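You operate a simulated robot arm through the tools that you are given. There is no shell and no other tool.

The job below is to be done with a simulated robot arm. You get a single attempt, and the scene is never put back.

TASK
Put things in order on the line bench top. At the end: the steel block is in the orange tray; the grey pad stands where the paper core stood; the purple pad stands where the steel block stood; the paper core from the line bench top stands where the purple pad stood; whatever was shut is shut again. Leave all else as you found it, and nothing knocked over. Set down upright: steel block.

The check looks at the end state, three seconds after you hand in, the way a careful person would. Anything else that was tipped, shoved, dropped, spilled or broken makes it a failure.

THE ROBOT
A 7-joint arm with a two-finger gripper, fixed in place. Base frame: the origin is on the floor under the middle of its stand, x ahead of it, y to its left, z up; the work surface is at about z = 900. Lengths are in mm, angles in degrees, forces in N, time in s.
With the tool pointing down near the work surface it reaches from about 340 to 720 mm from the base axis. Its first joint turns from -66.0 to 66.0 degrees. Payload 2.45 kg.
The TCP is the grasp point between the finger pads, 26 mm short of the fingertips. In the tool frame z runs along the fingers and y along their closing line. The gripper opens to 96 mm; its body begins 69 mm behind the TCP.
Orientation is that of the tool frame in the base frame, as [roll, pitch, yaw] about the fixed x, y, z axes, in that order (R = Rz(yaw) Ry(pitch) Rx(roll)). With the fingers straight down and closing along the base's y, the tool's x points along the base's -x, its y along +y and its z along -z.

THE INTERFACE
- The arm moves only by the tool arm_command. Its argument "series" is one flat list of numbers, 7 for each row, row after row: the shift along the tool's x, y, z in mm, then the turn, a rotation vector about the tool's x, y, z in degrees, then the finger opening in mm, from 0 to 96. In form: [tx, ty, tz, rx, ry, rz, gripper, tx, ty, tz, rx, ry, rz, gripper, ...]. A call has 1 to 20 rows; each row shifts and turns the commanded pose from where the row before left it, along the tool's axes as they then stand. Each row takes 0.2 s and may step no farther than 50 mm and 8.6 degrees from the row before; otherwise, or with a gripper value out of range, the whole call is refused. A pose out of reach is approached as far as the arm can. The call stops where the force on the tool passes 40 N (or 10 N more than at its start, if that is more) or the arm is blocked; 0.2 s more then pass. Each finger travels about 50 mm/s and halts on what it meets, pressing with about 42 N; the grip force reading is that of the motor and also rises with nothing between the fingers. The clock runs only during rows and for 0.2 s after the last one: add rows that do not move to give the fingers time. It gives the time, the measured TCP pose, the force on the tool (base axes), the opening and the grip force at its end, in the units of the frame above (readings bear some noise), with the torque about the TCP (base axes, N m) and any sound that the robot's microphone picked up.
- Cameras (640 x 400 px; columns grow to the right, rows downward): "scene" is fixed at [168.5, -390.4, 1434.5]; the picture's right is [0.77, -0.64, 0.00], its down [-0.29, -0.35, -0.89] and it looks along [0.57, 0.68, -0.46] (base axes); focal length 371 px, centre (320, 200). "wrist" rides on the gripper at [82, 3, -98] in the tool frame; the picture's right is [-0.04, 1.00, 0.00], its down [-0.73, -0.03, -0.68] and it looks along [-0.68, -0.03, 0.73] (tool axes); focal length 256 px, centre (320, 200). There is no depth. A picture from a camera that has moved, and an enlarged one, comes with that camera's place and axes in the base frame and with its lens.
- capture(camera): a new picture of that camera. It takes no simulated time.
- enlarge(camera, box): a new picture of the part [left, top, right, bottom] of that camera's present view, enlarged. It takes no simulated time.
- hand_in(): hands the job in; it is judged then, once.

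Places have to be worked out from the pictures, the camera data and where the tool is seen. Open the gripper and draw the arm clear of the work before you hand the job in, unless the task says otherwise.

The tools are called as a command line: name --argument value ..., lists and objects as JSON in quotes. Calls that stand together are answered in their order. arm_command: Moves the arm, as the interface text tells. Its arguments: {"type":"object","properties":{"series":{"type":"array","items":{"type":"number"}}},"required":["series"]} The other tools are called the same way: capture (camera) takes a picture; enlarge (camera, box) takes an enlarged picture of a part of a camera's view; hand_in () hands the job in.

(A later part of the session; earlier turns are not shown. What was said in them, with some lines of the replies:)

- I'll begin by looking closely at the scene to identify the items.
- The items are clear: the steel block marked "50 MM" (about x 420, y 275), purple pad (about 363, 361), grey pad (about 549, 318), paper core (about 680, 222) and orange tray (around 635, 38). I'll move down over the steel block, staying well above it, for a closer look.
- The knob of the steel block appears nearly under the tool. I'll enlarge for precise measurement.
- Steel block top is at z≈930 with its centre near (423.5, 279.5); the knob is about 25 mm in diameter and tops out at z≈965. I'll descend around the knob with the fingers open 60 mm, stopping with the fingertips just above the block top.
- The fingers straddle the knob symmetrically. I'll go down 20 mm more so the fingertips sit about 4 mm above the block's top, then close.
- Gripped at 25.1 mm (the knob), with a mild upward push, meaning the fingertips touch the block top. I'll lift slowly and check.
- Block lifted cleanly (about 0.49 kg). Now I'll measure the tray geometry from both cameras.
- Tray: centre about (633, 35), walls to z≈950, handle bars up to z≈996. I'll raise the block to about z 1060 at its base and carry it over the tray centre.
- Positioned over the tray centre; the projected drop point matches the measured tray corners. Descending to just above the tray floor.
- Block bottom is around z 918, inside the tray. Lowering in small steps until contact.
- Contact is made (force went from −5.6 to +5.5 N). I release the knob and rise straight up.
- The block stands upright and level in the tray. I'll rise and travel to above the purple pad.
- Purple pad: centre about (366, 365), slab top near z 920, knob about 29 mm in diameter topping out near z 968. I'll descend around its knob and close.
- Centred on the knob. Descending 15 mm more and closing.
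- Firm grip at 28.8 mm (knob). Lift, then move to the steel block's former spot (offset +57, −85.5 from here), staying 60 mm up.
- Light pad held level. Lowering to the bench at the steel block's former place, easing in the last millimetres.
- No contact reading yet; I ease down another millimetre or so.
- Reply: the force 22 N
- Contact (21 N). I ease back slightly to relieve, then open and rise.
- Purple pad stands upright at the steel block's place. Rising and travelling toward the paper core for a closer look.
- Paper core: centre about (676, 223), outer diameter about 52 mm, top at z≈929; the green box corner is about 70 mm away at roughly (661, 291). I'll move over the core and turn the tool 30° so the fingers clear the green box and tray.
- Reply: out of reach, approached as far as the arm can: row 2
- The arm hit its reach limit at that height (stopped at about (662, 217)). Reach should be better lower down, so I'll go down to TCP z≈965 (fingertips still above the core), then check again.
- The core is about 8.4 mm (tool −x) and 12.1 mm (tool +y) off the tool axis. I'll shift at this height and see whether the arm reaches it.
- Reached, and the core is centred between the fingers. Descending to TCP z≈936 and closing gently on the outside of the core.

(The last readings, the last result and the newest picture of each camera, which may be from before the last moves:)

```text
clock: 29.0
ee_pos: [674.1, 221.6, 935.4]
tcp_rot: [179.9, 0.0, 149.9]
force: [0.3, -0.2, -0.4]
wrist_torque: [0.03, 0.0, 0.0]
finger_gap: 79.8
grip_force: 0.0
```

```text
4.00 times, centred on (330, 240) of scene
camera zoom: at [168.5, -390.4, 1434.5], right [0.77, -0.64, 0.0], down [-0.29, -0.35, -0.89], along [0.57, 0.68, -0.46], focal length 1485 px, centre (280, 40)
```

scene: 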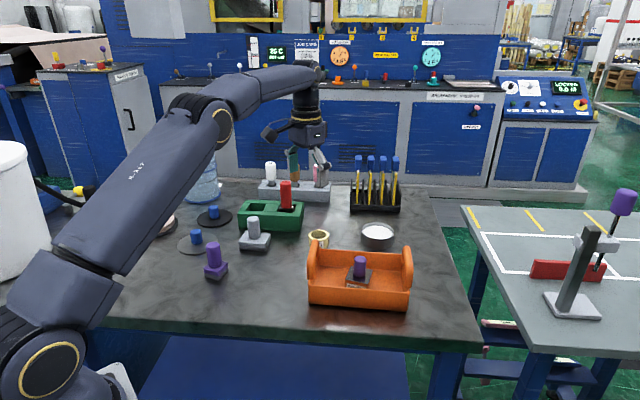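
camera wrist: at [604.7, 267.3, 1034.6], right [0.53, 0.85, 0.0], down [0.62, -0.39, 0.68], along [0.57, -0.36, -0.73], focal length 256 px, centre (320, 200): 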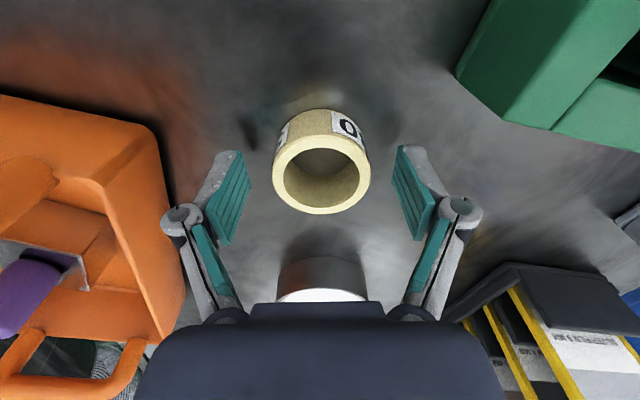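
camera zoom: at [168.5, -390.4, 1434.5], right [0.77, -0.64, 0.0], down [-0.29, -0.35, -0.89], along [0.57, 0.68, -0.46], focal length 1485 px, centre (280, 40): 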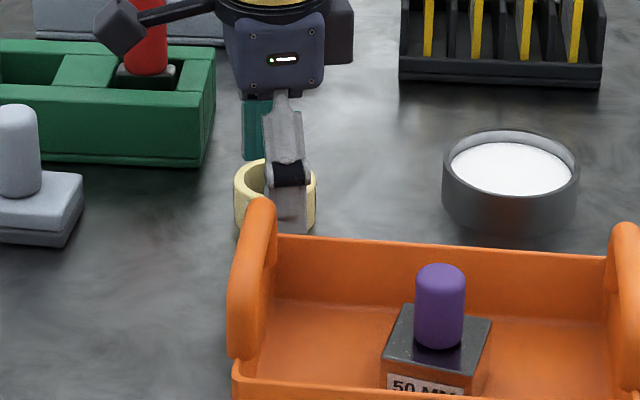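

Fingers straddle the core with the tips about 10 mm above the bench. Closing.

arm_command --series '[0, 0, 0, 0, 0, 0, 60, 0, 0, 0, 0, 0, 0, 48, 0, 0, 0, 0, 0, 0, 44, 0, 0, 0, 0, 0, 0, 44, 0, 0, 0, 0, 0, 0, 44]'

capture --camera "wrist"

enlarge --camera "scene" --box '[250, 190, 410, 290]'

```text
clock: 30.2
ee_pos: [673.0, 221.5, 935.6]
tcp_rot: [-180.0, 0.0, 150.1]
force: [0.4, 0.4, 1.8]
wrist_torque: [-0.03, 0.02, -0.02]
finger_gap: 50.9
grip_force: 41.9
```

```text
taken
camera wrist: at [604.7, 267.3, 1034.9], right [0.53, 0.85, 0.0], down [0.62, -0.39, 0.68], along [0.57, -0.36, -0.73], focal length 256 px, centre (320, 200)
```

wrist: 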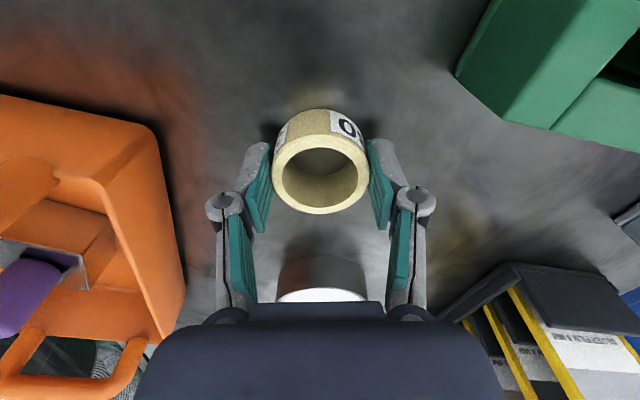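

```text
4.00 times, centred on (330, 240) of scene
camera zoom: at [168.5, -390.4, 1434.5], right [0.77, -0.64, 0.0], down [-0.29, -0.35, -0.89], along [0.57, 0.68, -0.46], focal length 1485 px, centre (280, 40)
```

zoom: 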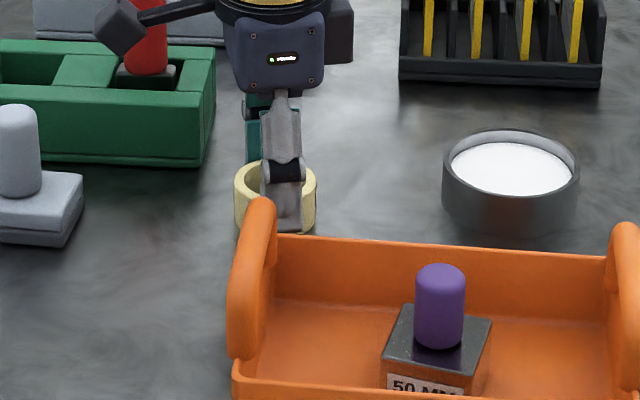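

The core is gripped at 50.9 mm. I lift 25 mm and check it.

arm_command --series '[0, 0, -5, 0, 0, 0, 44, 0, 0, -20, 0, 0, 0, 44, 0, 0, 0, 0, 0, 0, 44]'

capture --camera "wrist"

enlarge --camera "scene" --box '[250, 190, 410, 290]'

```text
clock: 31.0
ee_pos: [673.7, 223.1, 960.4]
tcp_rot: [-180.0, 0.0, 150.1]
force: [0.0, 0.3, -0.5]
wrist_torque: [-0.01, 0.0, 0.01]
finger_gap: 50.8
grip_force: 41.7
```

```text
taken
camera wrist: at [605.1, 267.8, 1060.1], right [0.53, 0.85, 0.0], down [0.62, -0.39, 0.68], along [0.57, -0.36, -0.73], focal length 256 px, centre (320, 200)
```

wrist: 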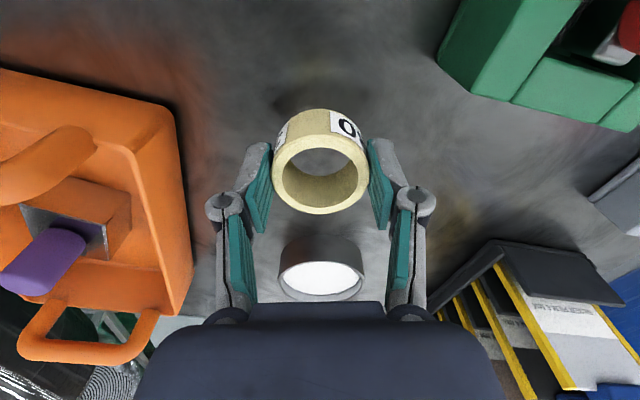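

```text
4.00 times, centred on (330, 240) of scene
camera zoom: at [168.5, -390.4, 1434.5], right [0.77, -0.64, 0.0], down [-0.29, -0.35, -0.89], along [0.57, 0.68, -0.46], focal length 1485 px, centre (280, 40)
```

zoom: 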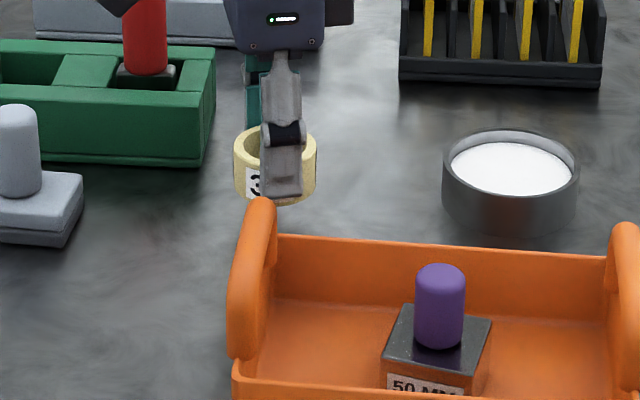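

Core is held level. Now I retract inward while rising to about z 1040, turn the tool back 30°, then carry it toward the purple pad's former spot.

arm_command --series '[17.3, -10, -20, 0, 0, 0, 44, 17.3, -10, -20, 0, 0, 0, 44, 17.3, -10, -20, 0, 0, 0, 44, 17.3, -10, -20, 0, 0, 0, 44, 0, 0, 0, 0, 0, -7.5, 44, 0, 0, 0, 0, 0, -7.5, 44, 0, 0, 0, 0, 0, -7.5, 44, 0, 0, 0, 0, 0, -7.5, 44, 0, 0, 0, 0, 0, 0, 44]'

capture --camera "scene"

```text
clock: 33.0
ee_pos: [594.1, 222.9, 1041.2]
tcp_rot: [179.9, 0.0, -179.9]
force: [0.0, 1.3, 0.0]
wrist_torque: [-0.03, 0.02, 0.02]
finger_gap: 50.7
grip_force: 42.1
```

```text
taken
```

scene: 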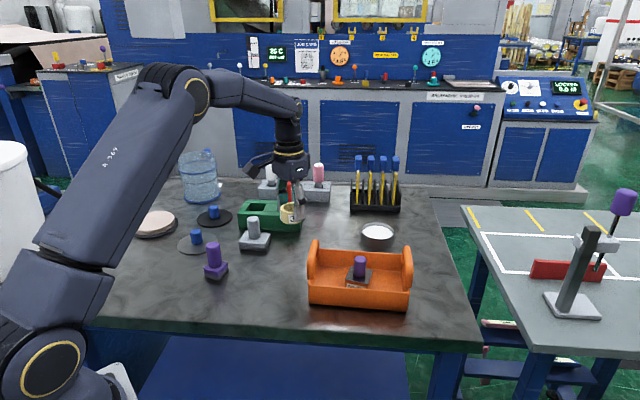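

Now carrying the core to above the purple pad's former spot (366.5, 364).

arm_command --series '[32.5, 20.15, 0, 0, 0, 0, 44, 32.5, 20.15, 0, 0, 0, 0, 44, 32.5, 20.15, 0, 0, 0, 0, 44, 32.5, 20.15, 0, 0, 0, 0, 44, 32.5, 20.15, 0, 0, 0, 0, 44, 32.5, 20.15, 0, 0, 0, 0, 44, 32.5, 20.15, 0, 0, 0, 0, 44, 0, 0, 0, 0, 0, 0, 44]'

capture --camera "wrist"

capture --camera "scene"

```text
clock: 34.8
ee_pos: [365.4, 363.4, 1041.9]
tcp_rot: [180.0, -0.1, -180.0]
force: [-0.3, 0.1, -0.9]
wrist_torque: [0.02, 0.0, -0.06]
finger_gap: 50.6
grip_force: 42.4
```

```text
taken
camera wrist: at [284.7, 368.2, 1139.9], right [0.04, 1.0, 0.0], down [0.73, -0.03, 0.68], along [0.68, -0.03, -0.73], focal length 256 px, centre (320, 200)
```

wrist: 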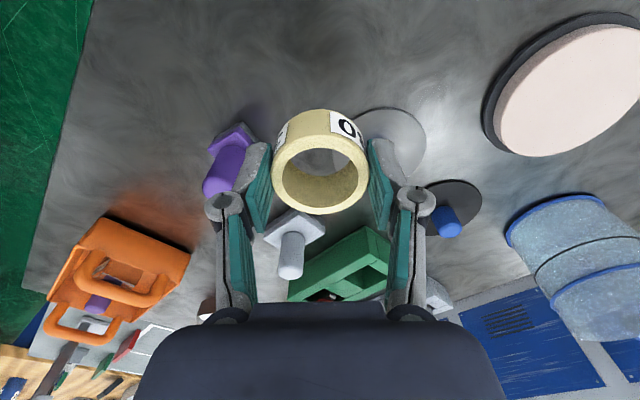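

```text
taken
```

scene: 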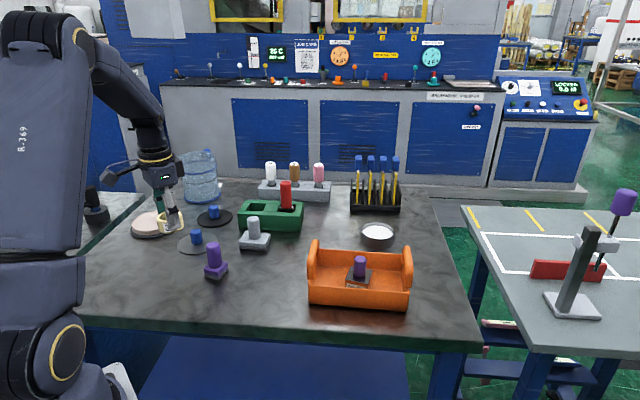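

Right above the target. Lowering: 100 mm, then easing down.

arm_command --series '[0, 0, 34, 0, 0, 0, 44, 0, 0, 34, 0, 0, 0, 44, 0, 0, 30, 0, 0, 0, 44, 0, 0, 4, 0, 0, 0, 44, 0, 0, 2, 0, 0, 0, 44, 0, 0, 0, 0, 0, 0, 44]'

enlarge --camera "scene" --box '[110, 200, 238, 280]'

capture --camera "wrist"

```text
clock: 36.2
ee_pos: [365.5, 365.0, 937.7]
tcp_rot: [179.9, -0.1, -180.0]
force: [0.1, 1.0, -0.5]
wrist_torque: [0.03, -0.02, -0.01]
finger_gap: 50.6
grip_force: 42.4
```

```text
5.00 times, centred on (174, 240) of scene
camera zoom: at [168.5, -390.4, 1434.5], right [0.77, -0.64, 0.0], down [-0.29, -0.35, -0.89], along [0.57, 0.68, -0.46], focal length 1857 px, centre (1050, 0)
```

zoom: 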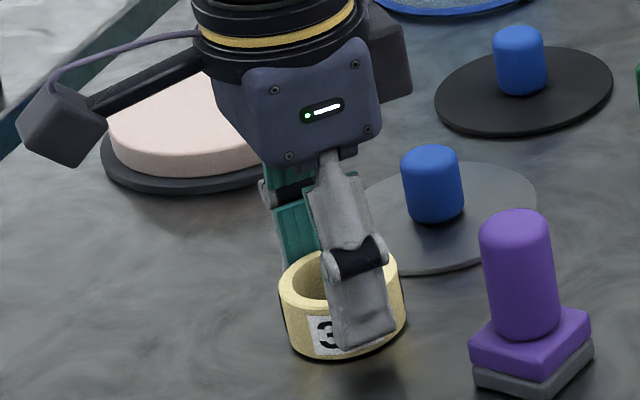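

```text
taken
camera wrist: at [284.8, 368.2, 1035.9], right [0.04, 1.0, 0.0], down [0.73, -0.03, 0.68], along [0.68, -0.03, -0.73], focal length 256 px, centre (320, 200)
```

wrist: 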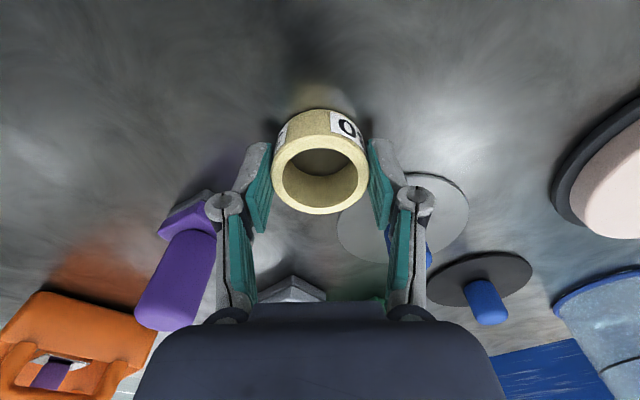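

Clear of the disc. Easing down to contact.

arm_command --series '[0, 0, 0.8, 0, 0, 0, 44, 0, 0, 0.8, 0, 0, 0, 44, 0, 0, 0, 0, 0, 0, 44]'

```text
clock: 37.0
ee_pos: [365.9, 364.5, 935.0]
tcp_rot: [-180.0, 0.0, 180.0]
force: [-2.4, -2.7, 10.2]
wrist_torque: [-0.17, 0.05, -0.03]
finger_gap: 50.8
grip_force: 41.8
```

Contact at z≈935.5 (10 N). I ease up a hair and open the fingers to 80 mm.

arm_command --series '[0, 0, -0.4, 0, 0, 0, 44, 0, 0, 0, 0, 0, 0, 54, 0, 0, 0, 0, 0, 0, 66, 0, 0, 0, 0, 0, 0, 78, 0, 0, 0, 0, 0, 0, 78]'

enlarge --camera "scene" --box '[110, 200, 238, 280]'

capture --camera "wrist"

```text
clock: 38.2
ee_pos: [366.5, 364.3, 937.0]
tcp_rot: [-179.9, 0.0, 180.0]
force: [-0.9, -0.6, 0.5]
wrist_torque: [-0.01, 0.01, -0.01]
finger_gap: 78.1
grip_force: 0.0
```

```text
5.00 times, centred on (174, 240) of scene
camera zoom: at [168.5, -390.4, 1434.5], right [0.77, -0.64, 0.0], down [-0.29, -0.35, -0.89], along [0.57, 0.68, -0.46], focal length 1857 px, centre (1050, 0)
```

zoom: 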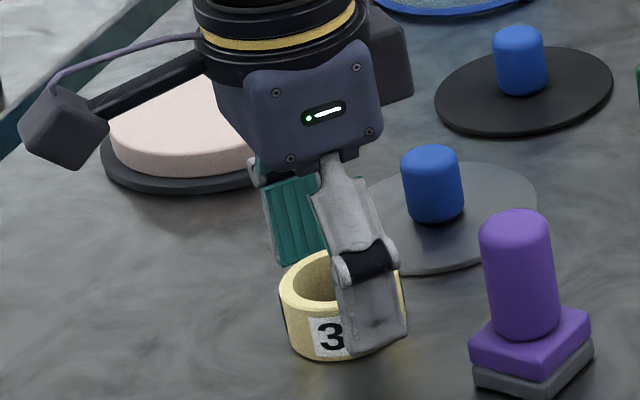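

```text
taken
camera wrist: at [285.0, 367.9, 1034.7], right [0.04, 1.0, 0.0], down [0.73, -0.03, 0.68], along [0.68, -0.03, -0.73], focal length 256 px, centre (320, 200)
```

wrist: 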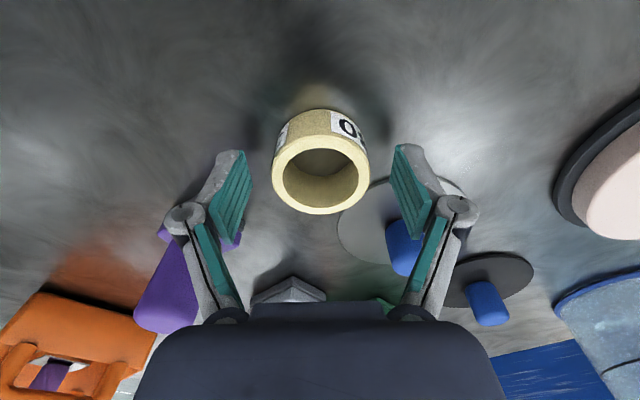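

Core stands free at the purple pad's old spot. Rising straight up, then moving above the grey pad.

arm_command --series '[0, 0, -30, 0, 0, 0, 78, 0, 0, -40, 0, 0, 0, 78, 0, 0, -40, 0, 0, 0, 70, 0, 0, -40, 0, 0, 0, 60, -37.2, -8.8, 0, 0, 0, 0, 60, -37.2, -8.8, 0, 0, 0, 0, 60, -37.2, -8.8, 0, 0, 0, 0, 60, -37.2, -8.8, 0, 0, 0, 0, 60, -37.2, -8.8, 0, 0, 0, 0, 60, 0, 0, 0, 0, 0, 0, 60]'

capture --camera "wrist"

enlarge --camera "wrist" --box '[220, 0, 420, 125]'

capture --camera "scene"

```text
clock: 40.4
ee_pos: [552.5, 318.7, 1086.9]
tcp_rot: [-180.0, -0.1, -180.0]
force: [-0.4, -0.2, 0.5]
wrist_torque: [0.01, -0.02, -0.02]
finger_gap: 60.0
grip_force: 0.2
```

```text
taken
camera wrist: at [471.4, 322.9, 1185.3], right [0.04, 1.0, 0.0], down [0.73, -0.03, 0.68], along [0.68, -0.03, -0.73], focal length 256 px, centre (320, 200)
```

wrist: 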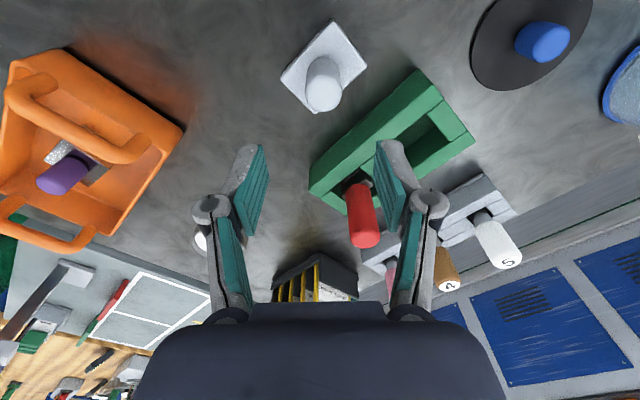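

```text
3.20 times, centred on (320, 62) of wrist
camera zoom: at [471.4, 322.9, 1185.3], right [0.04, 1.0, 0.0], down [0.73, -0.03, 0.68], along [0.68, -0.03, -0.73], focal length 819 px, centre (320, 640)
```

zoom: 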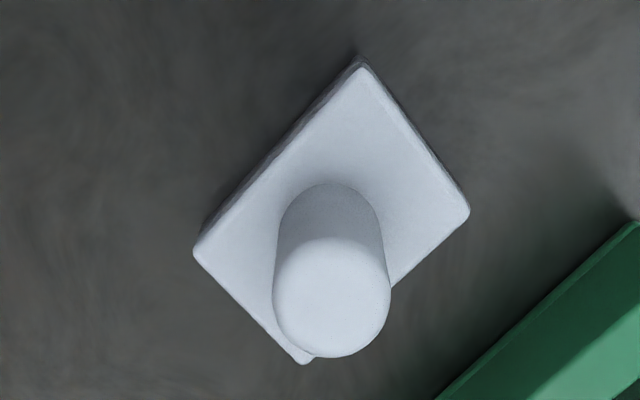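

```text
taken
```

scene: 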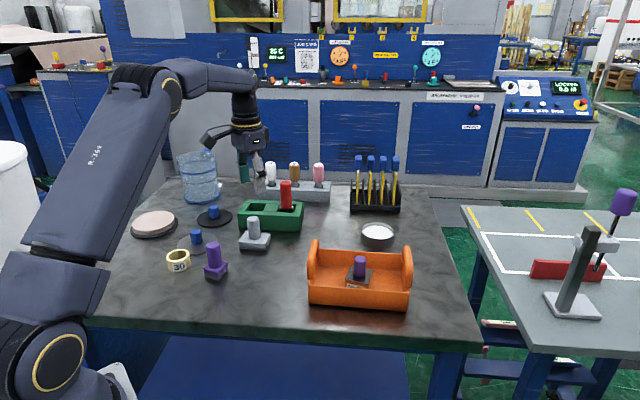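

Core and purple pad look right in the scene view. Grey pad: centre about 2.4 mm off the tool axis in x and y, knob about 30 mm in diameter. The green box wall is about 48 mm away, so I'll turn the tool +22.5° to put the fingers alongside the wall, then look again.

arm_command --series '[2.4, 2.4, 0, 0, 0, 0, 60, 0, 0, 0, 0, 0, -7.5, 60, 0, 0, 0, 0, 0, -7.5, 60, 0, 0, 0, 0, 0, -7.5, 60, 0, 0, 35, 0, 0, 0, 60, 0, 0, 35, 0, 0, 0, 60, 0, 0, 0, 0, 0, 0, 60]'

capture --camera "wrist"

enlarge --camera "scene" --box '[200, 170, 328, 250]'

```text
clock: 42.0
ee_pos: [550.6, 321.9, 1015.2]
tcp_rot: [-179.9, 0.0, -157.5]
force: [-0.6, 0.1, -0.3]
wrist_torque: [-0.02, 0.02, -0.01]
finger_gap: 60.0
grip_force: 0.1
```

```text
taken
camera wrist: at [473.5, 294.8, 1114.5], right [-0.35, 0.94, 0.0], down [0.69, 0.25, 0.68], along [0.64, 0.23, -0.73], focal length 256 px, centre (320, 200)
```

wrist: 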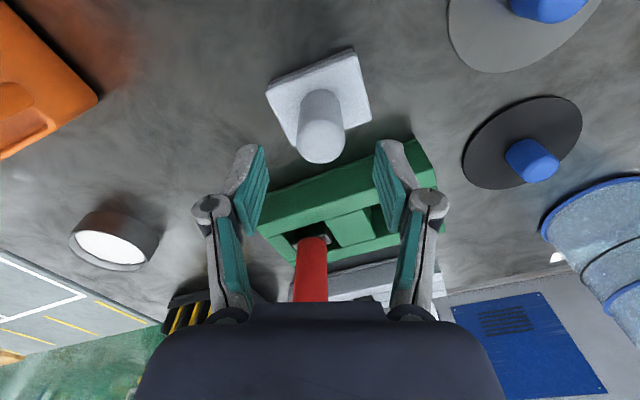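

```text
5.00 times, centred on (264, 210) of scene
camera zoom: at [168.5, -390.4, 1434.5], right [0.77, -0.64, 0.0], down [-0.29, -0.35, -0.89], along [0.57, 0.68, -0.46], focal length 1857 px, centre (600, 150)
```

zoom: 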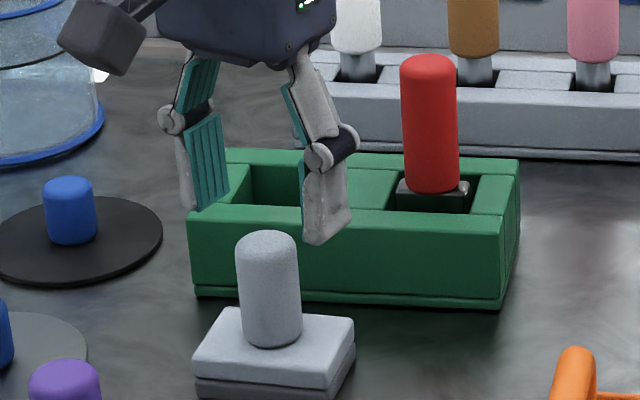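

Well aligned: the knob's top sits where the tool axis predicts. Descending 58 mm to TCP z≈957.

arm_command --series '[0, 0, 20, 0, 0, 0, 60, 0, 0, 20, 0, 0, 0, 60, 0, 0, 18, 0, 0, 0, 60, 0, 0, 0, 0, 0, 0, 60]'

capture --camera "wrist"

enlarge --camera "scene" --box '[190, 190, 318, 270]'

```text
clock: 43.0
ee_pos: [550.0, 321.8, 956.5]
tcp_rot: [-180.0, 0.0, -157.5]
force: [-0.5, 1.1, 0.2]
wrist_torque: [0.01, -0.01, 0.01]
finger_gap: 60.1
grip_force: 0.0
```

```text
taken
camera wrist: at [473.6, 294.7, 1056.5], right [-0.35, 0.94, 0.0], down [0.69, 0.25, 0.68], along [0.64, 0.23, -0.73], focal length 256 px, centre (320, 200)
```

wrist: 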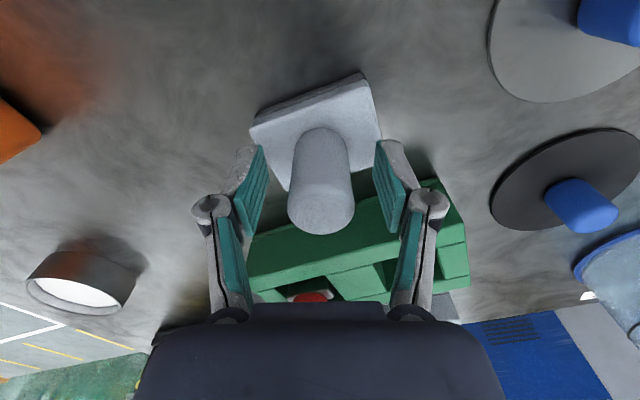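

```text
5.00 times, centred on (254, 230) of scene
camera zoom: at [168.5, -390.4, 1434.5], right [0.77, -0.64, 0.0], down [-0.29, -0.35, -0.89], along [0.57, 0.68, -0.46], focal length 1857 px, centre (650, 50)
```

zoom: 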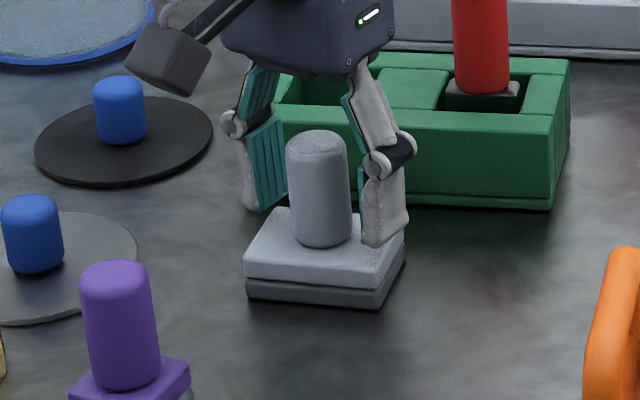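

Good straddle, clear of the green box. Closing on the knob.

arm_command --series '[0, 0, 0, 0, 0, 0, 40, 0, 0, 0, 0, 0, 0, 26, 0, 0, 0, 0, 0, 0, 20, 0, 0, 0, 0, 0, 0, 20, 0, 0, 0, 0, 0, 0, 20]'

capture --camera "wrist"

```text
clock: 44.2
ee_pos: [550.5, 322.3, 958.9]
tcp_rot: [180.0, 0.1, -157.6]
force: [-0.4, -0.5, 0.1]
wrist_torque: [0.05, 0.0, 0.02]
finger_gap: 28.9
grip_force: 42.9
```

```text
taken
camera wrist: at [473.6, 294.7, 1056.7], right [-0.34, 0.94, 0.0], down [0.69, 0.25, 0.68], along [0.64, 0.23, -0.73], focal length 256 px, centre (320, 200)
```

wrist: 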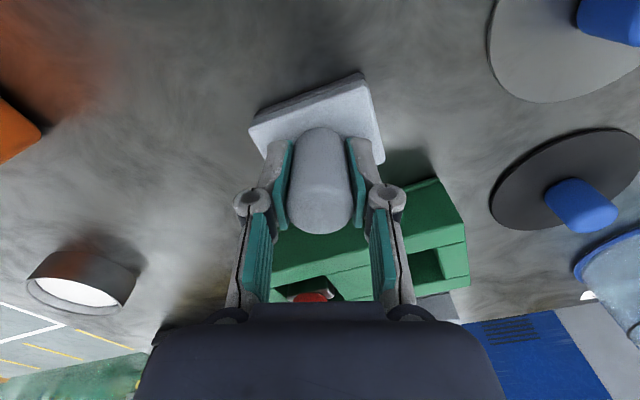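

Gripped at 28.9 mm. Lifting 75 mm and carrying most of the way toward the core's former spot.

arm_command --series '[0, 0, -5, 0, 0, 0, 20, 0, 0, -30, 0, 0, 0, 20, 0, 0, -40, 0, 0, 0, 20, -15.44, -28.06, 0, 0, 0, 0, 20, -15.44, -28.06, 0, 0, 0, 0, 20, -15.44, -28.06, 0, 0, 0, 0, 20, -15.44, -28.06, 0, 0, 0, 0, 20, 0, 0, 0, 0, 0, 0, 20]'

capture --camera "wrist"

enlarge --camera "scene" --box '[230, 170, 390, 270]'

```text
clock: 46.0
ee_pos: [649.7, 241.5, 1033.4]
tcp_rot: [-180.0, 0.0, -157.5]
force: [1.3, 0.4, -2.5]
wrist_torque: [0.0, 0.02, 0.0]
finger_gap: 29.0
grip_force: 42.4
```

```text
taken
camera wrist: at [573.5, 214.2, 1131.9], right [-0.35, 0.94, 0.0], down [0.69, 0.25, 0.68], along [0.64, 0.23, -0.73], focal length 256 px, centre (320, 200)
```

wrist: 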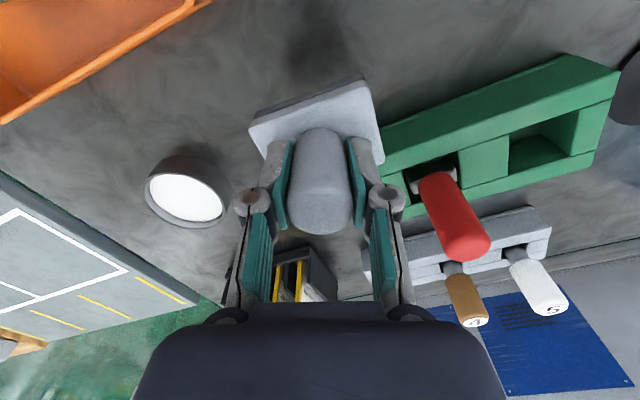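

```text
4.00 times, centred on (310, 220) of scene
camera zoom: at [168.5, -390.4, 1434.5], right [0.77, -0.64, 0.0], down [-0.29, -0.35, -0.89], along [0.57, 0.68, -0.46], focal length 1485 px, centre (360, 120)
```

zoom: 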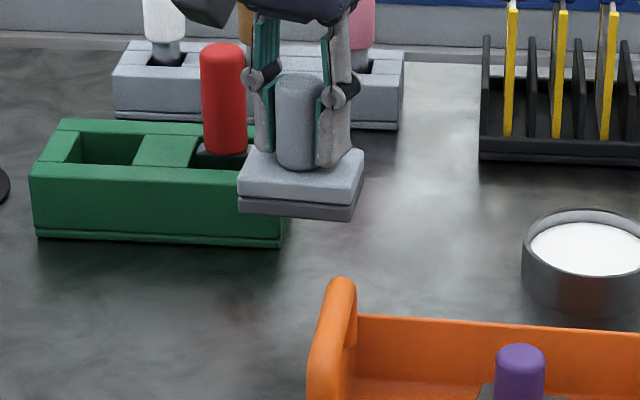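

Clear of all neighbours. Now I move the last (24, −19.5) mm while descending to z≈973, and check that the pose is reached.

arm_command --series '[-4.9, -9.07, 20, 0, 0, 0, 20, -4.9, -9.07, 20, 0, 0, 0, 20, -4.9, -9.07, 20, 0, 0, 0, 20, 0, 0, 0, 0, 0, 0, 20]'

capture --camera "wrist"

enlarge --camera "scene" --box '[230, 180, 390, 280]'

```text
clock: 47.0
ee_pos: [674.1, 222.4, 971.8]
tcp_rot: [180.0, -0.1, -157.5]
force: [1.0, 0.2, -1.0]
wrist_torque: [-0.02, 0.01, -0.03]
finger_gap: 29.1
grip_force: 42.4
```

```text
taken
camera wrist: at [597.6, 194.4, 1071.3], right [-0.34, 0.94, 0.0], down [0.69, 0.25, 0.68], along [0.64, 0.23, -0.73], focal length 256 px, centre (320, 200)
```

wrist: 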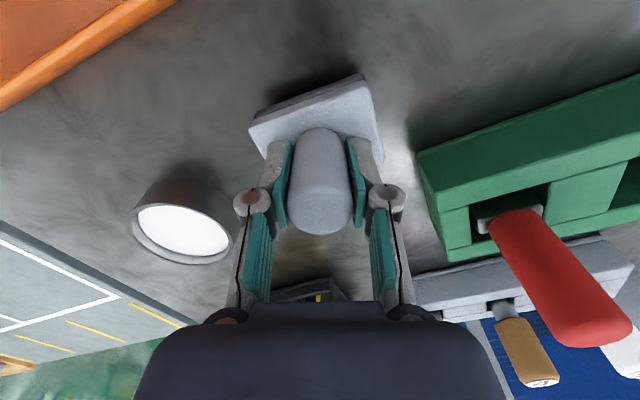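

```text
4.00 times, centred on (310, 230) of scene
camera zoom: at [168.5, -390.4, 1434.5], right [0.77, -0.64, 0.0], down [-0.29, -0.35, -0.89], along [0.57, 0.68, -0.46], focal length 1485 px, centre (360, 80)
```

zoom: 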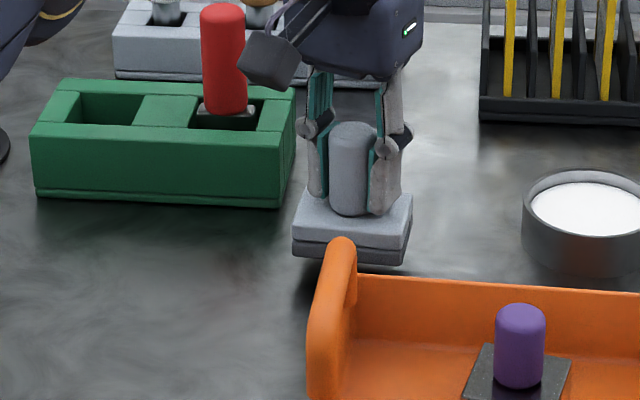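

On target. Lowering to just above the bench, then easing down to contact.

arm_command --series '[0, 0, 8, 0, 0, 0, 20, 0, 0, 4, 0, 0, 0, 20, 0, 0, 2, 0, 0, 0, 20, 0, 0, 0.8, 0, 0, 0, 20, 0, 0, 0, 0, 0, 0, 20]'

```text
clock: 48.2
ee_pos: [673.1, 222.2, 958.0]
tcp_rot: [-179.9, 0.1, -157.5]
force: [-0.8, -0.4, -1.0]
wrist_torque: [0.0, -0.01, 0.01]
finger_gap: 28.8
grip_force: 42.2
```

Not quite touching yet; a bit more.

arm_command --series '[0, 0, 0.7, 0, 0, 0, 20, 0, 0, 0, 0, 0, 0, 20]'

```text
clock: 48.8
ee_pos: [674.2, 221.7, 958.4]
tcp_rot: [180.0, 0.0, -157.5]
force: [-0.2, -0.5, 1.6]
wrist_torque: [0.02, 0.03, 0.07]
finger_gap: 28.8
grip_force: 42.0
```

arm_command --series '[0, 0, 0.4, 0, 0, 0, 20, 0, 0, 0, 0, 0, 0, 20]'

```text
clock: 49.4
ee_pos: [675.2, 222.4, 958.2]
tcp_rot: [179.9, 0.1, -157.5]
force: [-0.9, -0.5, 5.6]
wrist_torque: [-0.04, 0.08, 0.07]
finger_gap: 28.6
grip_force: 41.7
```

Contact confirmed (5.6 N upward). Opening the fingers moderately to 52 mm and checking.

arm_command --series '[0, 0, 0, 0, 0, 0, 30, 0, 0, 0, 0, 0, 0, 40, 0, 0, 0, 0, 0, 0, 52, 0, 0, 0, 0, 0, 0, 52]'

capture --camera "wrist"

enlarge --camera "scene" --box '[230, 180, 390, 280]'

```text
clock: 50.4
ee_pos: [673.8, 222.3, 957.4]
tcp_rot: [179.9, -0.1, -157.5]
force: [0.5, -0.2, 1.0]
wrist_torque: [0.02, 0.01, -0.02]
finger_gap: 52.2
grip_force: 0.0
```

```text
taken
camera wrist: at [597.3, 194.9, 1056.2], right [-0.34, 0.94, 0.0], down [0.69, 0.25, 0.68], along [0.64, 0.23, -0.73], focal length 256 px, centre (320, 200)
```

wrist: 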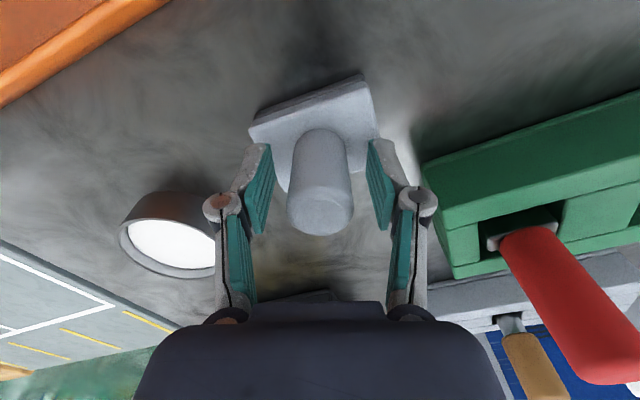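

```text
4.00 times, centred on (310, 230) of scene
camera zoom: at [168.5, -390.4, 1434.5], right [0.77, -0.64, 0.0], down [-0.29, -0.35, -0.89], along [0.57, 0.68, -0.46], focal length 1485 px, centre (360, 80)
```

zoom: 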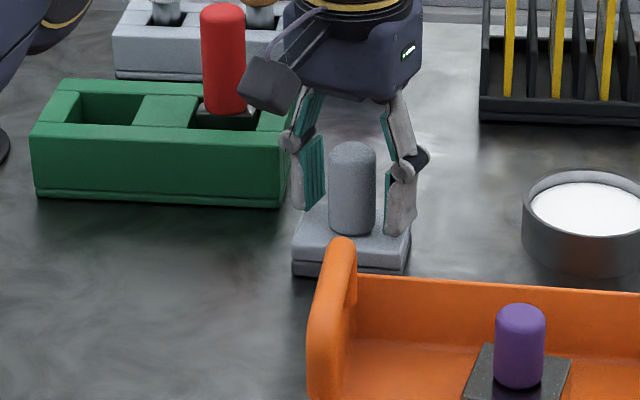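

Grey pad stands free at the core's old place. I rise with a slight retraction along the tool's x (parallel to the finger faces, so the knob isn't touched).

arm_command --series '[0, 0, -15, 0, 0, 0, 52, 4, 0, -20, 0, 0, 0, 52, 8, 0, -25, 0, 0, 0, 52, 10, 0, -25, 0, 0, 0, 52, 15, 0, -25, 0, 0, 0, 52, 0, 0, 0, 0, 0, 0, 52]'

capture --camera "wrist"

capture --camera "scene"

```text
clock: 51.8
ee_pos: [639.3, 207.0, 1067.8]
tcp_rot: [-179.9, 0.0, -157.6]
force: [0.3, -0.7, 0.6]
wrist_torque: [0.01, 0.0, 0.01]
finger_gap: 52.5
grip_force: 0.1
```

```text
taken
camera wrist: at [563.0, 179.7, 1166.4], right [-0.34, 0.94, 0.0], down [0.69, 0.25, 0.68], along [0.64, 0.23, -0.73], focal length 256 px, centre (320, 200)
```

wrist: 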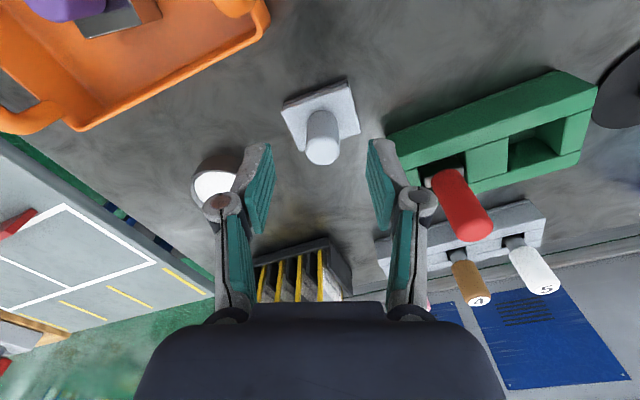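

```text
taken
```

scene: 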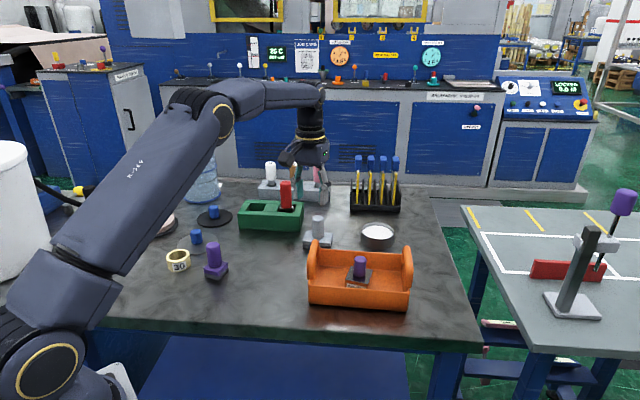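

All four items look in place. I'll retreat to the starting pose with the gripper open, then verify everything with fresh pictures.

arm_command --series '[0, 0, -30, 0, 0, 0, 60, 0, 0, 0, 0, 0, 7.5, 96, 0, 0, 0, 0, 0, 7.5, 96, 0, 0, 0, 0, 0, 7.5, 96, 35, 3.2, -20, 0, 0, 0, 96, 35, 3.2, -20, 0, 0, 0, 96, 35, 3.2, -20, 0, 0, 0, 96, 35, 3.2, -20, 0, 0, 0, 96, 35, 3.2, -20, 0, 0, 0, 96, 35, 3.2, -18, 0, 0, 0, 96, 0, 0, 0, 0, 0, 0, 96]'

capture --camera "wrist"

capture --camera "scene"

enlarge --camera "scene" --box '[120, 140, 280, 290]'

enlarge --camera "scene" --box '[230, 140, 430, 320]'

```text
clock: 54.2
ee_pos: [430.1, 227.2, 1215.8]
tcp_rot: [-180.0, 0.0, -179.9]
force: [0.4, 0.2, -0.5]
wrist_torque: [-0.05, 0.0, 0.03]
finger_gap: 96.0
grip_force: 0.0
```

```text
taken
camera wrist: at [347.9, 231.2, 1314.7], right [0.04, 1.0, 0.0], down [0.73, -0.03, 0.68], along [0.68, -0.03, -0.73], focal length 256 px, centre (320, 200)
```

wrist: 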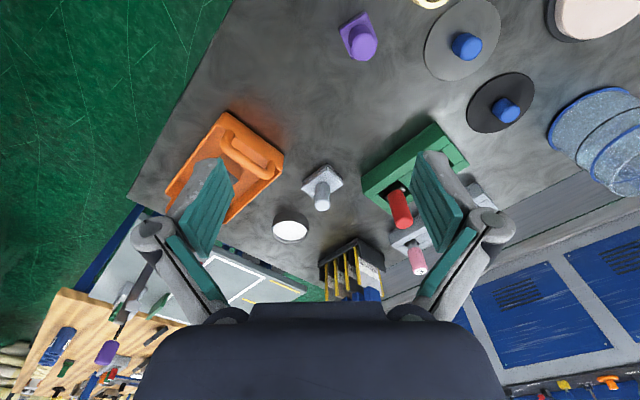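

```text
taken
```

scene: 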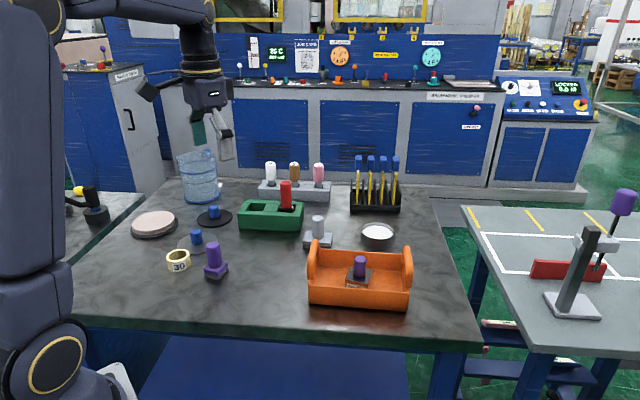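

```text
2.67 times, centred on (200, 215) of scene
camera zoom: at [168.5, -390.4, 1434.5], right [0.77, -0.64, 0.0], down [-0.29, -0.35, -0.89], along [0.57, 0.68, -0.46], focal length 990 px, centre (640, 160)
```

zoom: 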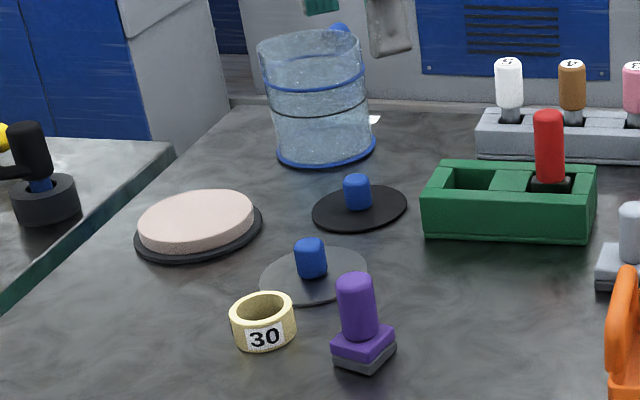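

```text
2.22 times, centred on (330, 230) of scene
camera zoom: at [168.5, -390.4, 1434.5], right [0.77, -0.64, 0.0], down [-0.29, -0.35, -0.89], along [0.57, 0.68, -0.46], focal length 825 px, centre (298, 133)
```

zoom: 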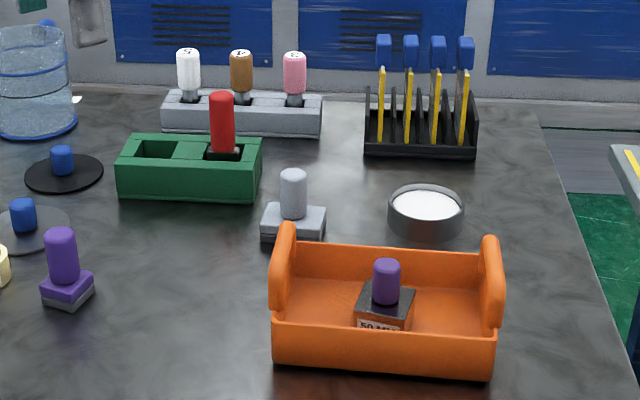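

Everything else appears untouched. I'll compare final positions against the original pictures at the same enlargement.

enlarge --camera "scene" --box '[150, 215, 254, 280]'

enlarge --camera "wrist" --box '[320, 0, 640, 200]'

enlarge --camera "wrist" --box '[130, 80, 450, 300]'

```text
6.15 times, centred on (202, 248) of scene
camera zoom: at [168.5, -390.4, 1434.5], right [0.77, -0.64, 0.0], down [-0.29, -0.35, -0.89], along [0.57, 0.68, -0.46], focal length 2285 px, centre (1046, -92)
```

zoom: 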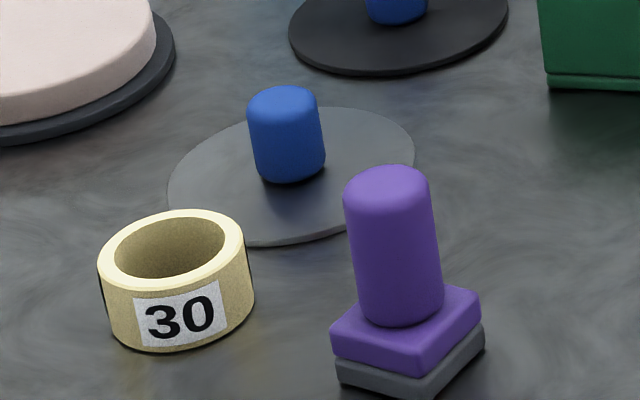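

```text
2.00 times, centred on (480, 100) of wrist
camera zoom: at [347.9, 231.2, 1314.7], right [0.04, 1.0, 0.0], down [0.73, -0.03, 0.68], along [0.68, -0.03, -0.73], focal length 512 px, centre (0, 400)
```

zoom: 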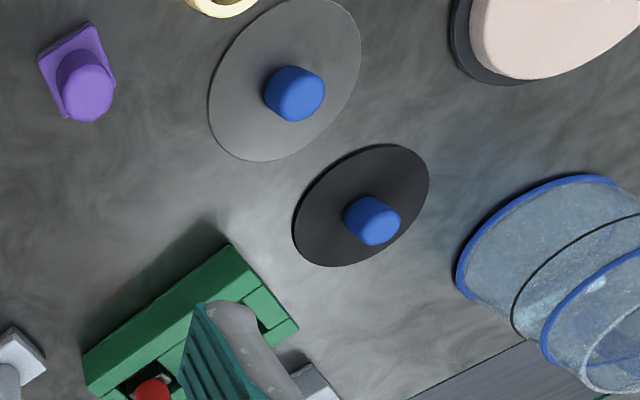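

```text
1.82 times, centred on (290, 190) of wrist
camera zoom: at [347.9, 231.2, 1314.7], right [0.04, 1.0, 0.0], down [0.73, -0.03, 0.68], along [0.68, -0.03, -0.73], focal length 465 px, centre (374, 218)
```

zoom: 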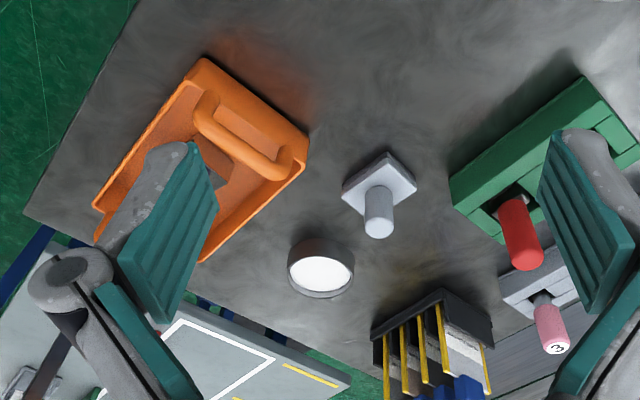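

Final check: the steel block is upright in the tray. The purple pad, paper core and grey pad are each within a few millimetres of their target spots and standing. The tray, discs, green box and dish match the first pictures, and nothing was opened. The gripper is open and the arm is clear, so I'm handing in.

hand_in

```text
The job is handed in.
```

The job is done and handed in; I don't have the check's result yet.

- **Steel block:** stands upright near the middle of the orange tray.
- **Purple pad:** stands where the steel block stood.
- **Paper core:** stands where the purple pad stood.
- **Grey pad:** stands where the paper core stood.

By the arm's readings and the final pictures, the two pads and the paper core are within about 5 mm of their target spots. In the last pictures nothing else on the bench had moved or tipped. I opened nothing, so there was nothing to shut again. The arm is back at its starting pose with the gripper open.
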